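You operate a simulated robot arm through the tools that you are given. There is no shell and no other tool. Be economical: measure what you need, move in short steps, check, and stop when the job is done.

Carry out the task below with a simulated robot arm. There is one attempt and no reset: what you move stays moved.

TASK
Open the grey slider.
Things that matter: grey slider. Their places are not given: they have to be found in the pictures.

It is judged by the outcome, as a careful person would: the job done as asked, and still so three seconds after it is handed in. It fails if anything else is knocked over, pushed out of place, dropped, spilled or broken.

THE ROBOT
A 7-joint arm with a two-finger parallel gripper, fixed in place. Base frame: the origin is at the foot of the arm, x ahead of it, y to its left, z up; the work surface is at about z = 0.4. Lengths are in cm, angles in rad, forces in N, time in s.
With the tool pointing down near the work surface it reaches from about 24 to 62 cm from the base axis. Its first joint turns from -1.152 to 1.152 rad. Payload 2.6 kg.
Tool frame: the origin (TCP) lies between the finger pads and is the grasp point; the fingertips stand 3 cm ahead of it; z points along the fingers, y is the line along which they close. The gripper opens to 9.4 cm. The fingers are 2.8 cm wide and 1 cm thick; the gripper's body (5 by 9.6 cm) begins 5.5 cm behind the TCP.
Orientation is that of the tool frame in the base frame, as a unit quaternion [x, y, z, w]. With the fingers straight down and closing along the base's y, the tool's x points along the base's -x, its y along +y and its z along -z.

THE INTERFACE
- The arm moves only by the tool send_rows. Its argument "plan" is a list of rows, each a list of 7 numbers: the shift along the tool's x, y, z in cm, then the turn, a rotation vector about the tool's x, y, z in rad, then the opening, from 0 (shut) to 1 (fully open). In form: [[dx, dy, dz, wx, wy, wz, grip], ...]. A call has 1 to 8 rows; each row shifts and turns the commanded pose from where the row before left it, along the tool's axes as they then stand. A row lasts 0.2 s, in which the tool goes at most 5 cm and 0.15 rad; a call with a longer step from one row to the next is refused whole, and so is a gripper value outside its range. A pose out of reach is approached as far as the arm can. The call stops where the force on the tool passes 40 N (or 10 N more than at its start, if that is more) or the arm is blocked; 0.2 s more then pass. The fingers move at their own pace (about 7.2 cm/s each) and stop on an object; they squeeze with about 27 N. The grip force told is the motor's: it shows also when the fingers shut on nothing. Time passes only in rows, and 0.2 s behind the last, so rows that do not move let the fingers close. It gives the time, the measured TCP pose, the force on the tool (base axes), the opening and the grip force at its end, in the units of the frame above (readings bear some noise), and new pictures: "views" is both (left out), scene, wrist or none.
- Cameras (640 x 400 px; columns grow to the right, rows downward): "scene" is fixed at [4.16, 45.04, 57.57]; the picture's right is [-0.70, -0.71, 0.00], its down [-0.41, 0.40, -0.82] and it looks along [0.59, -0.57, -0.57] (base axes); focal length 316 px, centre (320, 200). "wrist" rides on the gripper at [-3.7, 0, -5.8] in the tool frame; the picture's right is [0.00, -1.00, 0.00], its down [0.97, 0.00, -0.24] and it looks along [0.24, 0.00, 0.97] (tool axes); focal length 218 px, centre (320, 200).
- probe_pixels(camera, pixels): there is no depth. For up to 12 entries [column, row, z] of the newest picture of that camera ("zoom" is the newest enlarged one), the place [x, y] in the base frame at which the ray of that pixel passes the height z, good to about 0.2 cm, but the place of the scene camera against the robot may be out by one fixed shift of up to 2.5 cm in any direction. No time passes.
- enlarge(camera, box): a new picture of the part [left, top, right, bottom] of that camera's present view, enlarged. No time passes.
- finish_job(): hands the job in; it is judged then, once.

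Work in short steps. Measure before you move; look again where a grasp or a placing could have gone wrong, and mend it. You have 60 turns and 120 pictures in all, the two below and enlarged ones among them. Open the gripper and draw the arm clear of the work before you hand the job in, unless the task says otherwise; then end with one line.

The tools are called after ">>>" as a command line: name --pt "numbers of a row" for each row, then --argument value for the rest, lists and objects as JSON in quotes. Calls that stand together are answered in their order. send_rows: Moves the arm, as the interface text tells. Its arguments: {"type":"object","properties":{"plan":{"type":"array","items":{"type":"array","items":{"type":"number"}}},"views":{"type":"string","enum":["both","scene","wrist","none"]}},"required":["plan"]} The other tools are called the same way: probe_pixels (camera, pixels) gives the place at which the rays of pixels pass given heights; enlarge (camera, box) takes an enlarged picture of a part of a camera's view; finish_job () hands the job in.

At the start:

```text
clock: 0.0
eef_pos: [49.24, -1.54, 21.09]
tcp_rot: [0.0, 1.0, -0.001, 0.0]
wrist_force: [0.6, 0.2, 0.1]
grip_width: 9.4
grip_force: 0.0
```

scene: 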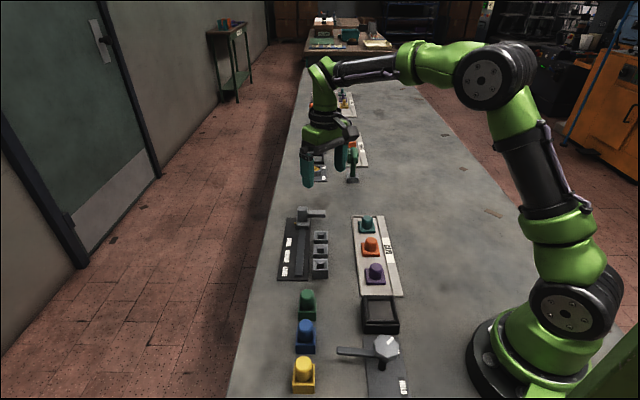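
wrist: 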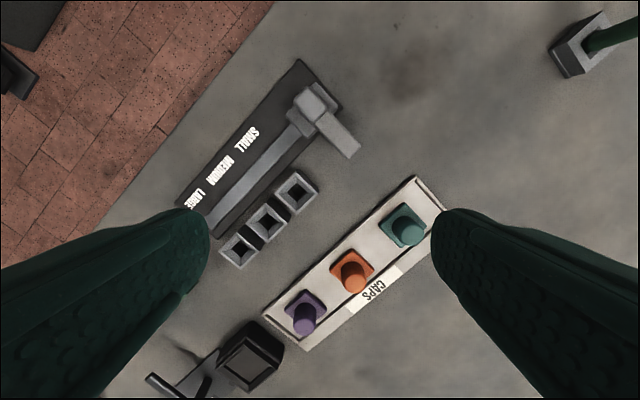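

The panel with the grey slide (wrist ~ (310,105)) reads SMALL/MEDIUM/LARGE; I'll enlarge it and the rest of the scene.

>>> enlarge --camera "wrist" --box '[160, 40, 400, 280]'

>>> enlarge --camera "scene" --box '[250, 190, 430, 300]'

>>> enlarge --camera "scene" --box '[280, 60, 400, 200]'

>>> enlarge --camera "scene" --box '[260, 280, 440, 400]'

```text
1.67 times, centred on (280, 160) of wrist
```

zoom: 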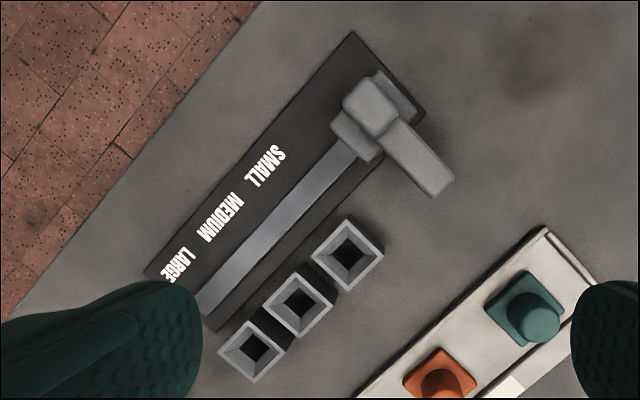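

```text
3.56 times, centred on (340, 245) of scene
```

zoom: 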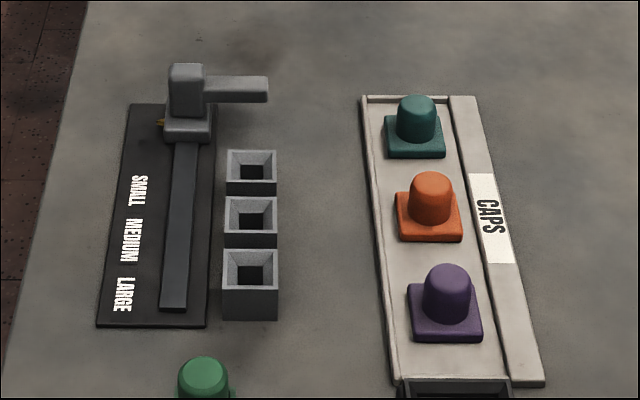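

```text
2.86 times, centred on (340, 130) of scene
```

zoom: 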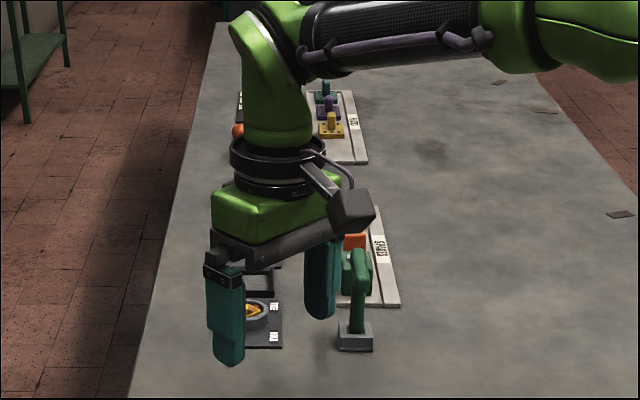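

```text
3.33 times, centred on (350, 340) of scene
```

zoom: 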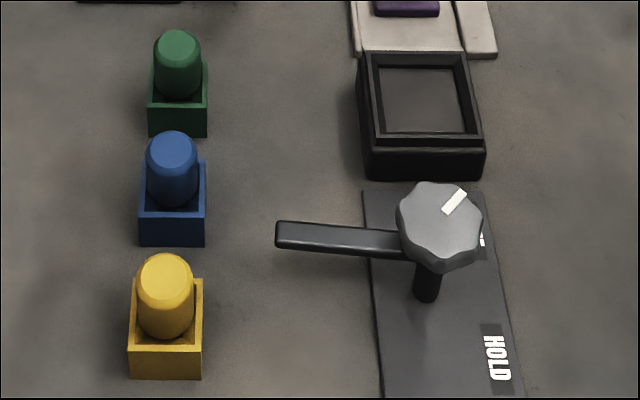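

The carriage is at the far end past SMALL, with a yellow bit on its left side; I'll look closer.

>>> enlarge --camera "scene" --box '[284, 200, 334, 232]'

>>> enlarge --camera "wrist" --box '[260, 60, 380, 180]'

>>> probe_pixels --camera "wrist" --pixels '[[318, 92, 5], [318, 92, 3], [350, 148, 5], [350, 148, 3], [208, 222, 1], [305, 125, 1], [298, 60, 0.4], [342, 107, 0.4], [218, 238, 0.4], [178, 205, 0.4], [297, 190, 3], [240, 250, 3]]'

>>> probe_pixels --camera "scene" --pixels '[[302, 209, 5], [302, 225, 2], [325, 214, 4], [298, 277, 1], [277, 280, 0.4], [308, 281, 0.4], [287, 219, 0.4], [320, 237, 3], [320, 265, 3]]'

```text
12.50 times, centred on (309, 216) of scene
```

zoom: 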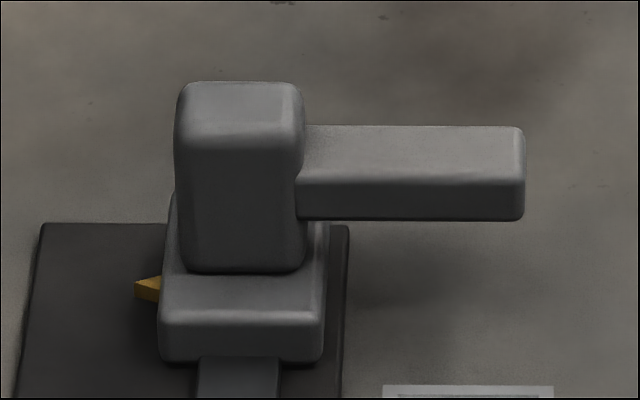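

```text
3.33 times, centred on (320, 120) of wrist
```

zoom: 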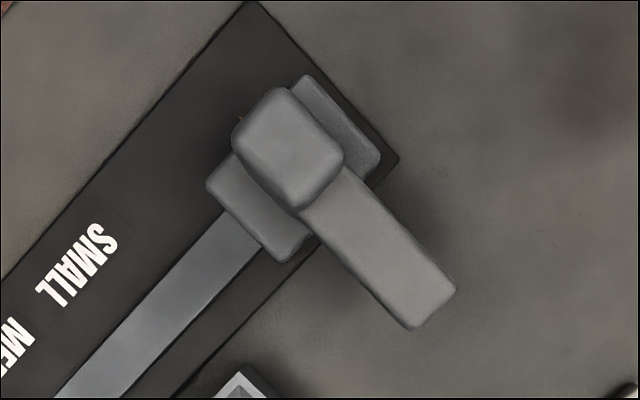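

```text
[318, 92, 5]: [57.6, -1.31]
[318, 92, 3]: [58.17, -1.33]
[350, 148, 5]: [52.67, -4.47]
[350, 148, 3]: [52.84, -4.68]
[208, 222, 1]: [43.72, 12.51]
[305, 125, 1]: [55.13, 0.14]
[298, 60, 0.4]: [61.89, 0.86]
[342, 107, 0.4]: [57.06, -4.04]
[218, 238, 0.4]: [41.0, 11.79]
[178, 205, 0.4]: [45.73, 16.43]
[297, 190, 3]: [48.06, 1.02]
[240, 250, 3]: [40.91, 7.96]
```

```text
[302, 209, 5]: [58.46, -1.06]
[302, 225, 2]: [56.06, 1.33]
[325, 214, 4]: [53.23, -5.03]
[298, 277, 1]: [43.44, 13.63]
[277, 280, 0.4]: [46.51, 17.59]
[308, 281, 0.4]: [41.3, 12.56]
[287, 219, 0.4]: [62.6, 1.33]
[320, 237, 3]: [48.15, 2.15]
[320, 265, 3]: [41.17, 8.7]
```

The carriage sits past the SMALL end (closed) and opens along the rail toward LARGE, along about (-0.71, 0.70). The post's top is at about (56.1, -0.7, 6.4). I'll move over it and turn so the fingers close along the rail.

>>> send_rows --pt "-3.4 0.45 0 0 0 0 0.7" --pt "-3.4 0.45 0 0 0 -0.133 0.7" --pt "0 0 0 0 0 -0.133 0.7" --pt "0 0 0 0 0 -0.133 0.7" --pt "0 0 0 0 0 -0.133 0.7" --pt "0 0 0 0 0 -0.133 0.7" --pt "0 0 0 0 0 -0.133 0.7"

```text
clock: 1.6
eef_pos: [56.01, -0.7, 21.05]
tcp_rot: [-0.39, 0.921, 0.0, 0.0]
wrist_force: [0.2, -0.6, 0.4]
grip_width: 6.58
grip_force: 0.2
```

scene: 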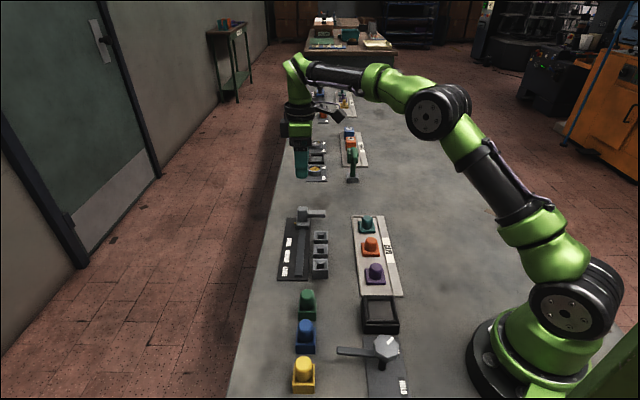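
wrist: 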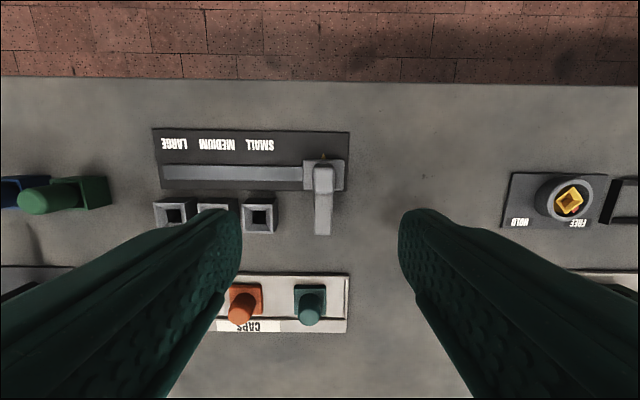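

Now over the post; I'll check the alignment in an enlarged wrist picture.

>>> enlarge --camera "wrist" --box '[280, 130, 380, 240]'

>>> probe_pixels --camera "wrist" --pixels '[[325, 173, 6.4], [303, 173, 2], [344, 173, 2], [325, 173, 5], [165, 172, 1]]'

```text
3.64 times, centred on (330, 185) of wrist
```

zoom: 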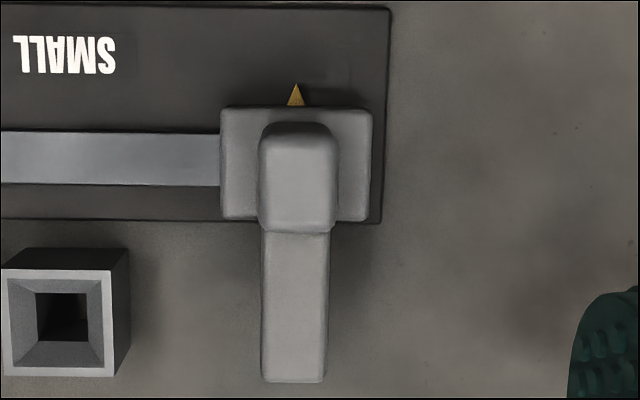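

```text
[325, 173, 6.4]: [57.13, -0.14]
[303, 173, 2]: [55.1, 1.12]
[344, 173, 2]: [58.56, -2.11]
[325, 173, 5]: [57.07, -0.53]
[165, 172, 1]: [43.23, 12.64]
```

The post's top centre is at (324, 184), while the TCP axis falls at about (320, 186), so the post is 0.4 cm off along tool -y. I'll correct that and descend part of the way.

>>> send_rows --pt "-0.15 -0.4 3 0 0 0 0.7" --pt "0 0 3.5 0 0 0 0.7" --pt "0 0 3 0 0 0 0.7" --pt "0 0 0.5 0 0 0 0.7"

```text
clock: 2.6
eef_pos: [56.53, -0.89, 10.95]
tcp_rot: [-0.388, 0.922, 0.0, 0.001]
wrist_force: [-0.4, -0.2, -1.3]
grip_width: 6.59
grip_force: 0.0
```

scene: 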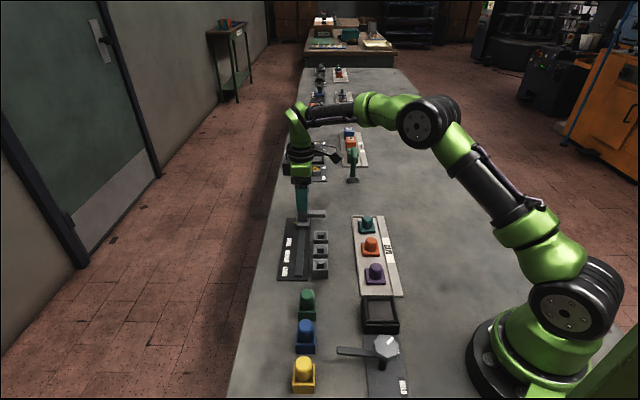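
wrist: 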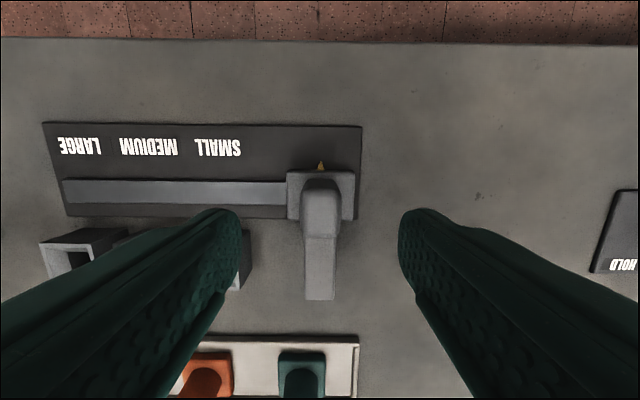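

>>> enlarge --camera "wrist" --box '[260, 150, 380, 310]'

>>> enlarge --camera "scene" --box '[270, 170, 340, 240]'

```text
2.50 times, centred on (320, 230) of wrist
```

zoom: 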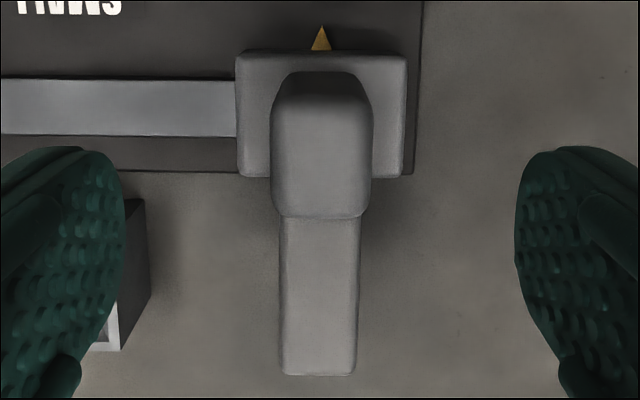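

```text
5.71 times, centred on (305, 205) of scene
```

zoom: 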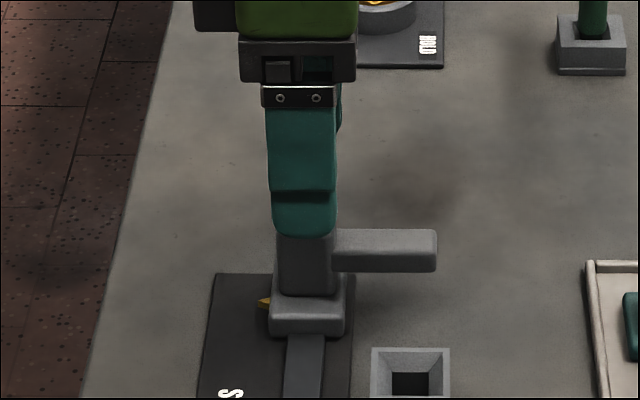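

The post's centre is at (321, 214), its top at z ≈ 5.8 and the carriage base's top at ≈ 1.7. I'll descend to TCP z ≈ 5.6 and close.

>>> send_rows --pt "-0.2 0 2.7 0 0 0 0.7" --pt "0 0 2.6 0 0 0 0.7" --pt "0 0 0 0 0 0 0.7" --pt "0 0 0 0 0 0 0" --pt "0 0 0 0 0 0 0" --pt "0 0 0 0 0 0 0"

```text
clock: 4.0
eef_pos: [56.5, -0.77, 5.62]
tcp_rot: [-0.387, 0.922, 0.0, 0.002]
wrist_force: [2.4, 1.1, -2.5]
grip_width: 2.62
grip_force: 45.2
```

scene: 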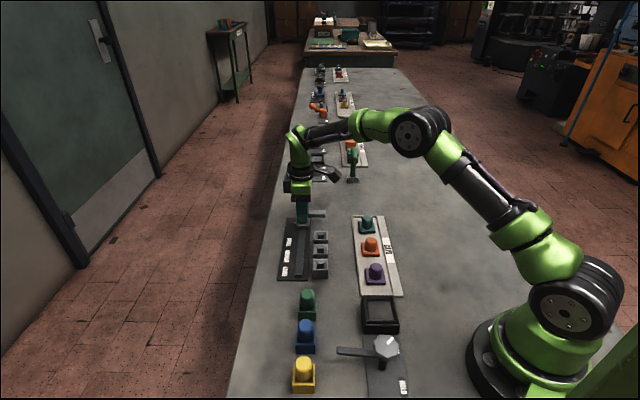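
wrist: 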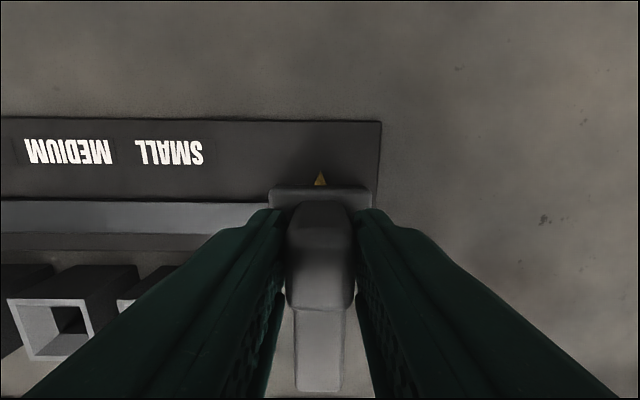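

The post is gripped. Before sliding I'll check whether the side arm clears the three cups.

>>> enlarge --camera "scene" --box '[290, 200, 350, 285]'

>>> enlarge --camera "wrist" --box '[0, 240, 180, 370]'

```text
4.71 times, centred on (320, 242) of scene
```

zoom: 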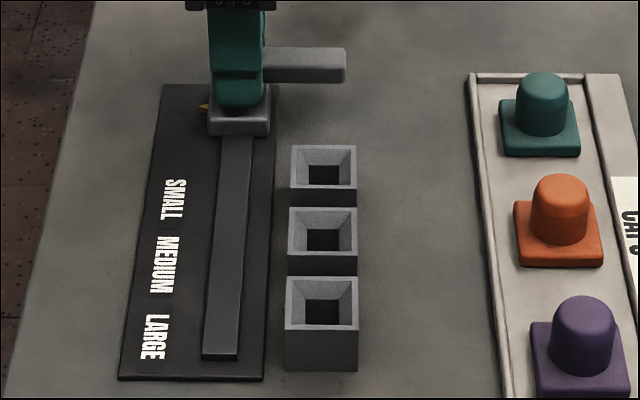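

```text
3.08 times, centred on (90, 305) of wrist
```

zoom: 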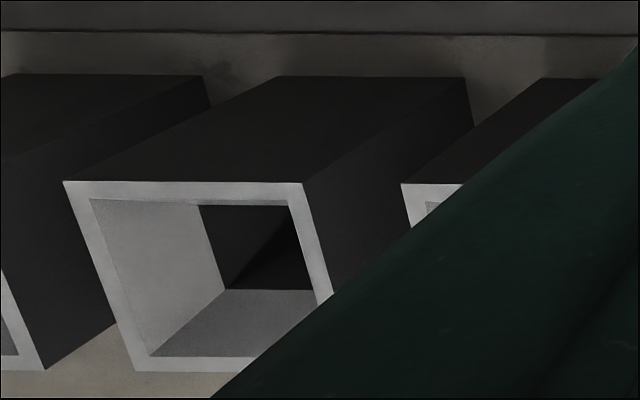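

The arm's underside is at z ≈ 3.5 and the cups' tops at ≈ 3.2, so it should pass just above them. I'll slide gently along +y of the tool first.

>>> send_rows --pt "0 0.4 0 0 0 0 0" --pt "0 0.5 0 0 0 0 0" --pt "0 0.5 0 0 0 0 0" --pt "0 0.5 0 0 0 0 0" --pt "0 0.5 0 0 0 0 0"

```text
clock: 5.2
eef_pos: [54.82, 1.05, 5.81]
tcp_rot: [-0.389, 0.921, 0.001, 0.002]
wrist_force: [3.0, -0.5, -6.6]
grip_width: 2.65
grip_force: 45.2
```

scene: 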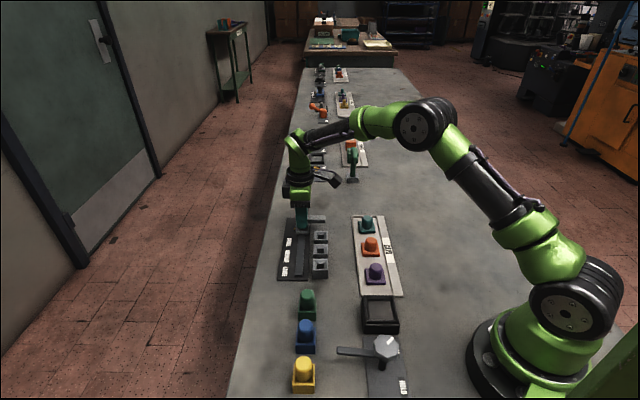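
wrist: 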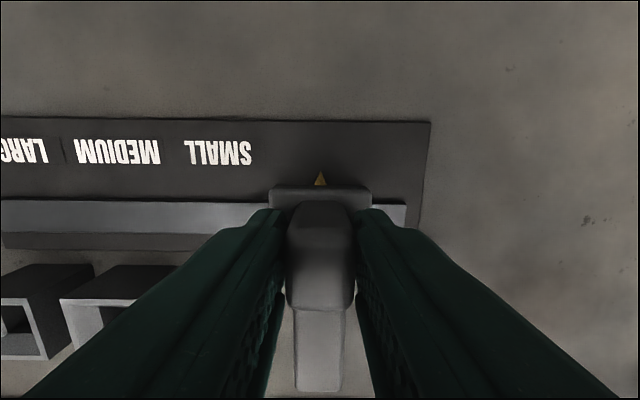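

It slides easily with low force. Continuing slowly past the first cup.

>>> send_rows --pt "0 0.5 0 0 0 0 0" --pt "0 0.5 0 0 0 0 0" --pt "0 0.5 0 0 0 0 0" --pt "0 0.5 0 0 0 0 0" --pt "0 0.5 0 0 0 0 0" --pt "0 0.5 0 0 0 0 0"

```text
clock: 6.6
eef_pos: [52.63, 3.09, 5.72]
tcp_rot: [-0.389, 0.921, 0.0, 0.001]
wrist_force: [10.4, 7.0, -7.0]
grip_width: 2.66
grip_force: 45.2
```

scene: 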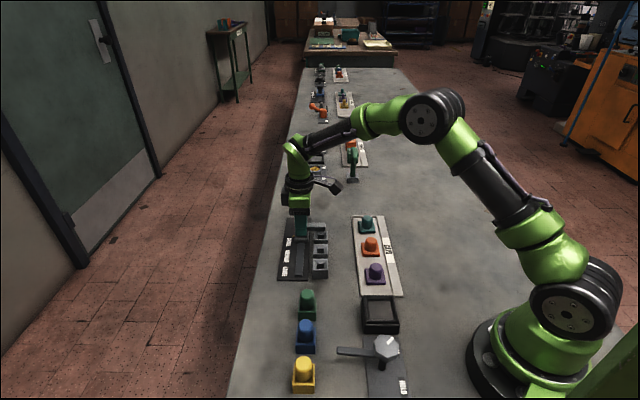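
wrist: 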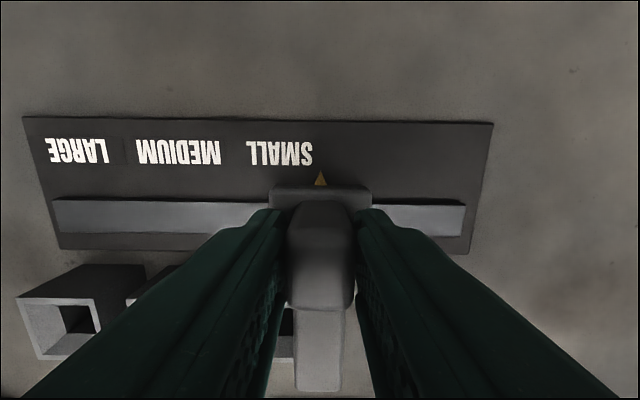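

The force is mostly sideways to the rail (outward), so I'll ease tool x slightly negative while continuing.

>>> send_rows --pt "-0.15 0.5 0 0 0 0 0" --pt "-0.05 0.5 0 0 0 0 0" --pt "0 0.5 0 0 0 0 0" --pt "0 0.5 0 0 0 0 0" --pt "0 0.5 0 0 0 0 0" --pt "0 0.5 0 0 0 0 0"

```text
clock: 8.0
eef_pos: [50.64, 5.1, 5.75]
tcp_rot: [-0.387, 0.922, -0.001, -0.001]
wrist_force: [-10.0, -12.6, 3.1]
grip_width: 2.67
grip_force: 45.0
```

scene: 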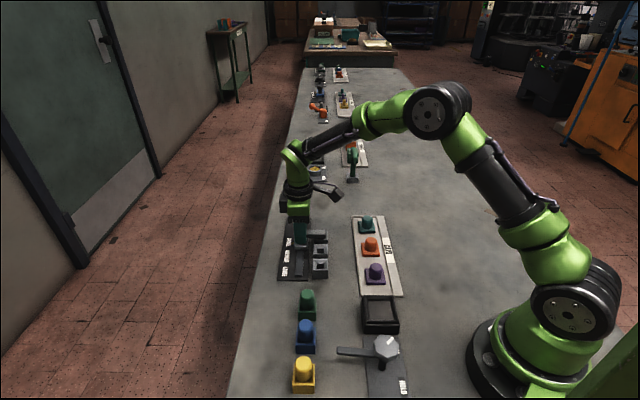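
wrist: 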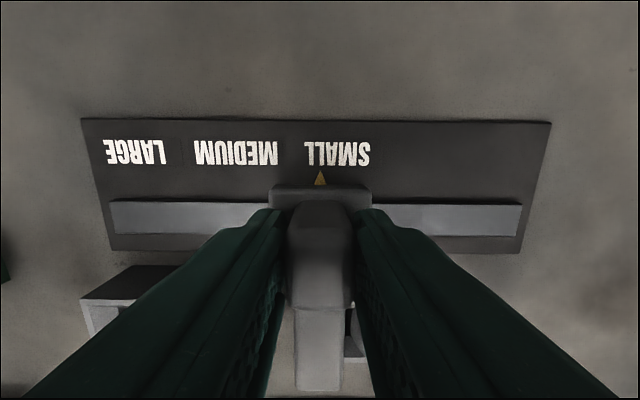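

Now it pushes inward; I'll give back about 0.12 cm and continue.

>>> send_rows --pt "0.12 0.4 0 0 0 0 0" --pt "0 0.5 0 0 0 0 0" --pt "0 0.5 0 0 0 0 0" --pt "0 0.5 0 0 0 0 0" --pt "0 0.5 0 0 0 0 0" --pt "0 0.5 0 0 0 0 0"

```text
clock: 9.4
eef_pos: [48.55, 7.27, 5.66]
tcp_rot: [-0.39, 0.921, 0.0, 0.001]
wrist_force: [1.9, 0.0, -1.0]
grip_width: 2.62
grip_force: 44.8
```

scene: 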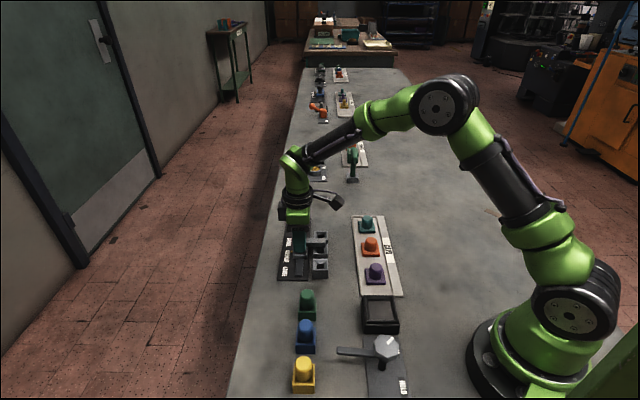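
wrist: 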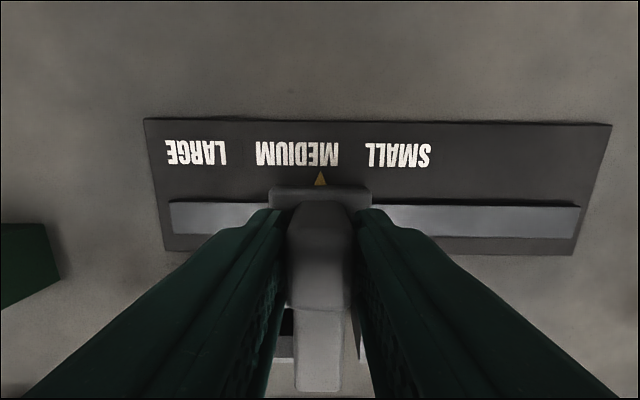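

Smooth so far; pointer at MEDIUM. Continuing.

>>> send_rows --pt "0 0.5 0 0 0 0 0" --pt "0 0.5 0 0 0 0 0" --pt "0 0.5 0 0 0 0 0" --pt "0 0.5 0 0 0 0 0" --pt "0 0.5 0 0 0 0 0" --pt "0 0.5 0 0 0 0 0"

```text
clock: 10.8
eef_pos: [46.27, 9.39, 5.78]
tcp_rot: [-0.39, 0.921, 0.001, 0.003]
wrist_force: [13.7, 10.2, -11.6]
grip_width: 2.67
grip_force: 44.6
```

scene: 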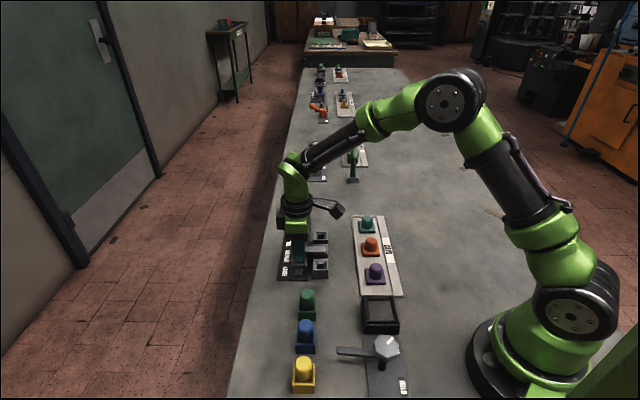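
wrist: 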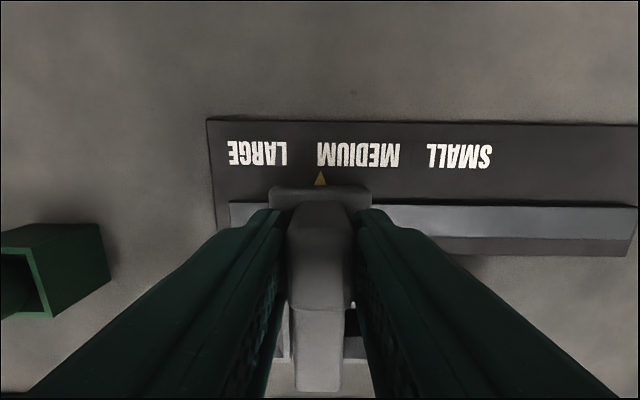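

>>> send_rows --pt "-0.12 0.4 0 0 0 0 0" --pt "0 0.4 0 0 0 0 0" --pt "0 0.4 0 0 0 0 0" --pt "0 0.4 0 0 0 0 0"

```text
clock: 11.8
eef_pos: [45.2, 10.56, 5.76]
tcp_rot: [-0.388, 0.922, 0.0, 0.0]
wrist_force: [13.7, 10.2, -18.5]
grip_width: 2.67
grip_force: 45.4
```

scene: 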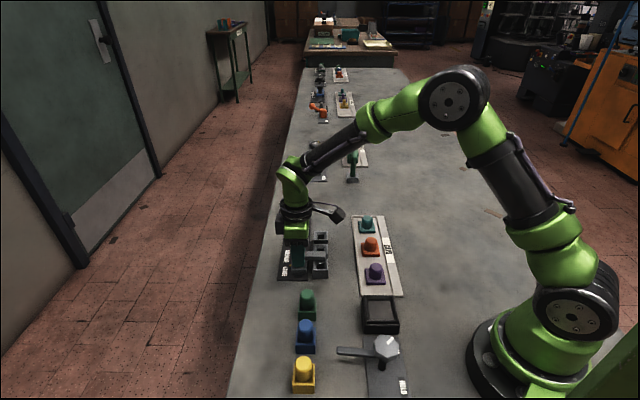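
wrist: 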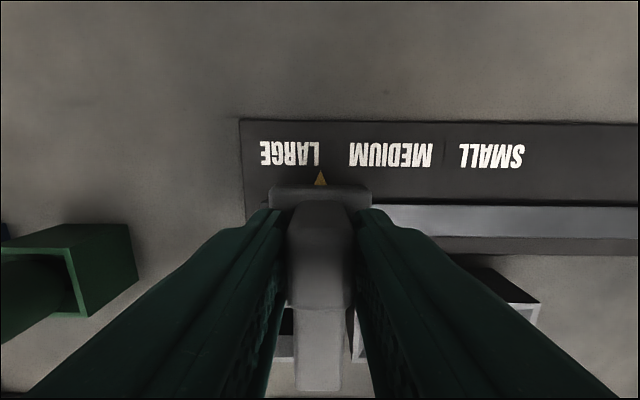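

The carriage is near the end; I'll ease in small steps until it stops.

>>> send_rows --pt "-0.1 0.3 0.1 0 0 0 0" --pt "0 0.3 0 0 0 0 0" --pt "0 0.3 0 0 0 0 0" --pt "0 0.3 0 0 0 0 0"

```text
clock: 12.8
eef_pos: [44.45, 11.37, 5.77]
tcp_rot: [-0.387, 0.922, -0.001, 0.001]
wrist_force: [-4.7, -6.4, 18.7]
grip_width: 2.64
grip_force: 45.1
```

scene: 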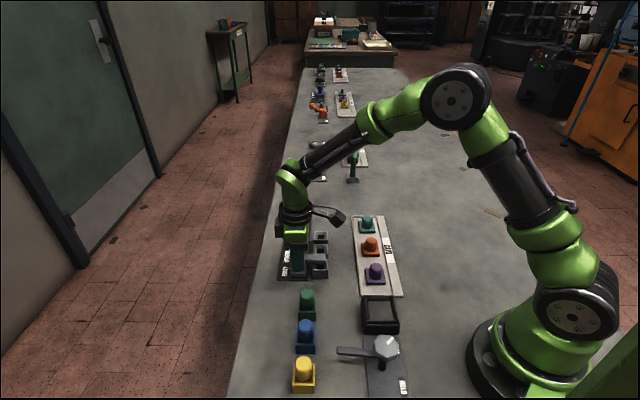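
wrist: 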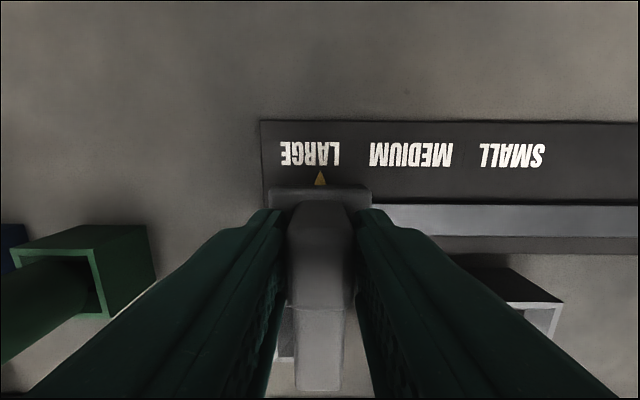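

>>> send_rows --pt "0.04 0.3 -0.05 0 0 0 0" --pt "0 0.3 0 0 0 0 0" --pt "0 0.3 0 0 0 0 0" --pt "0 0.3 0 0 0 0 0"

```text
clock: 13.5
eef_pos: [44.53, 11.26, 5.65]
tcp_rot: [-0.387, 0.922, -0.005, 0.007]
wrist_force: [3.6, 1.4, -2.8]
grip_width: 2.63
grip_force: 45.0
stopped in row 3: the force on the tool passed its limit (the readings are from after the stop); the commanded pose is now the measured one
```

scene: 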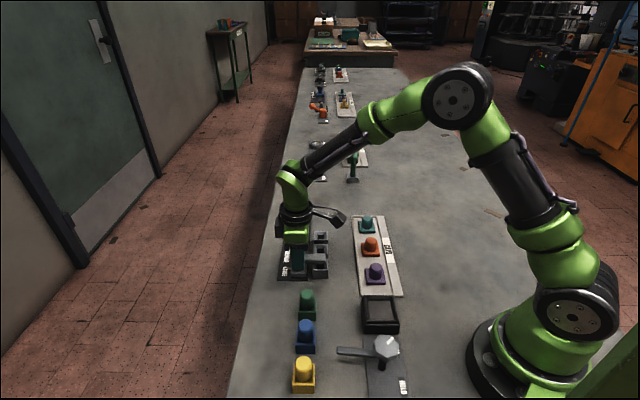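
wrist: 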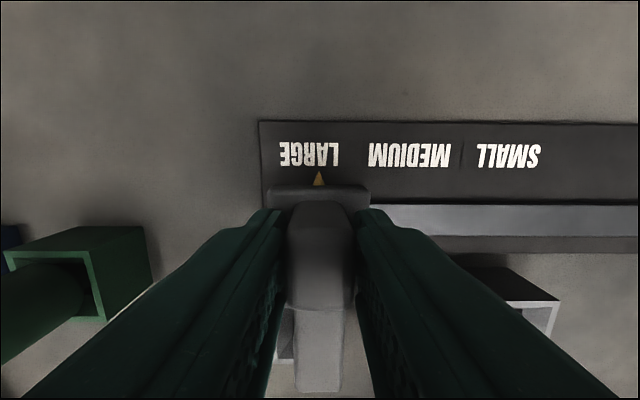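

It hit the end stop (pointer at LARGE, carriage at the rail's end). A light nudge to seat it, then release and rise.

>>> send_rows --pt "0 0.12 0 0 0 0 0" --pt "0 0 0 0 0 0 0" --pt "0 0 0 0 0 0 0.45" --pt "0 0 0 0 0 0 0.45" --pt "0 0 0 0 0 0 0.45" --views "wrist"

>>> send_rows --pt "0 0 -2 0 0 0 0.45" --pt "0 0 -3 0 0 0 0.45" --pt "0 0 -4 0 0 0 0.45" --pt "0 0 -4 0 0 0 0.45" --pt "0 0 -3 0 0 0 0.45" --pt "0 0 0 0 0 0 0.45"

```text
clock: 14.7
eef_pos: [44.49, 11.39, 5.58]
tcp_rot: [-0.388, 0.922, -0.006, 0.005]
wrist_force: [0.0, -0.5, 0.5]
grip_width: 4.26
grip_force: 0.1
```

wrist: 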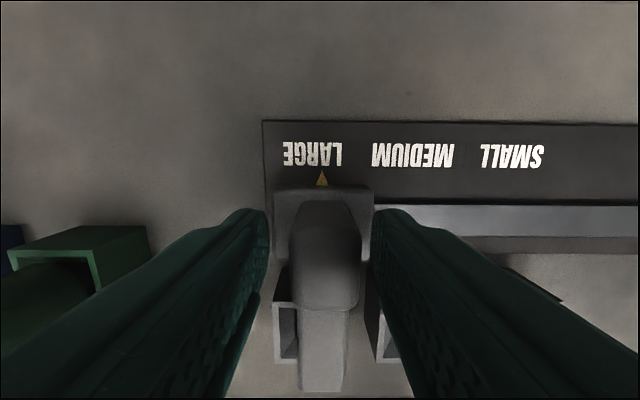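

```text
clock: 16.1
eef_pos: [43.96, 11.34, 21.78]
tcp_rot: [-0.388, 0.922, -0.006, 0.006]
wrist_force: [0.8, -0.2, 0.1]
grip_width: 4.24
grip_force: 0.0
```

scene: 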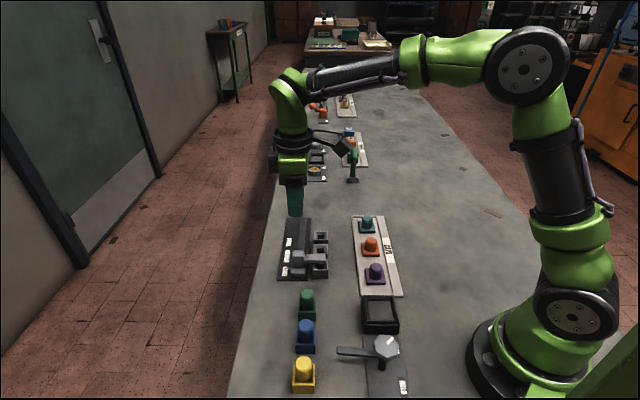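
wrist: 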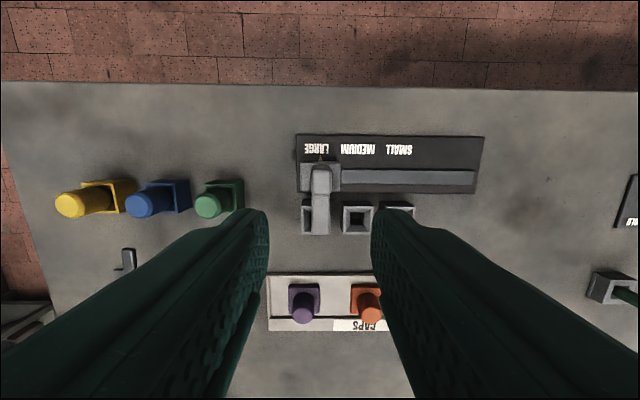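

The slider stays at the LARGE end, and the cups and everything else are where they were. I'll open the gripper fully and take one more look.

>>> send_rows --pt "0 0 -2 0 0 0 1" --pt "0 0 0 0 0 0 1" --pt "0 0 0 0 0 0 1" --pt "0 0 0 0 0 0 1" --views "wrist"

```text
clock: 17.1
eef_pos: [44.2, 11.32, 23.78]
tcp_rot: [-0.389, 0.921, -0.005, 0.006]
wrist_force: [1.5, 0.8, 0.7]
grip_width: 9.39
grip_force: 0.0
```

wrist: 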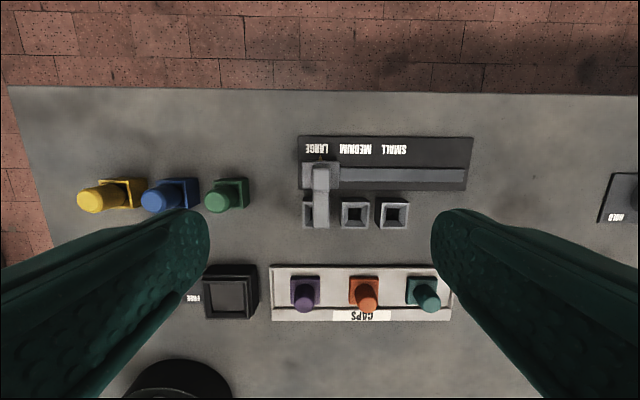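

The slider holds at the open end, so I'm handing in.

>>> finish_job

```text
The job is handed in.
```

I slid the grey slider from past SMALL to its end stop at LARGE, which I took to be fully open; it stayed there after release, nothing else looked moved, and the arm is clear with the gripper open.
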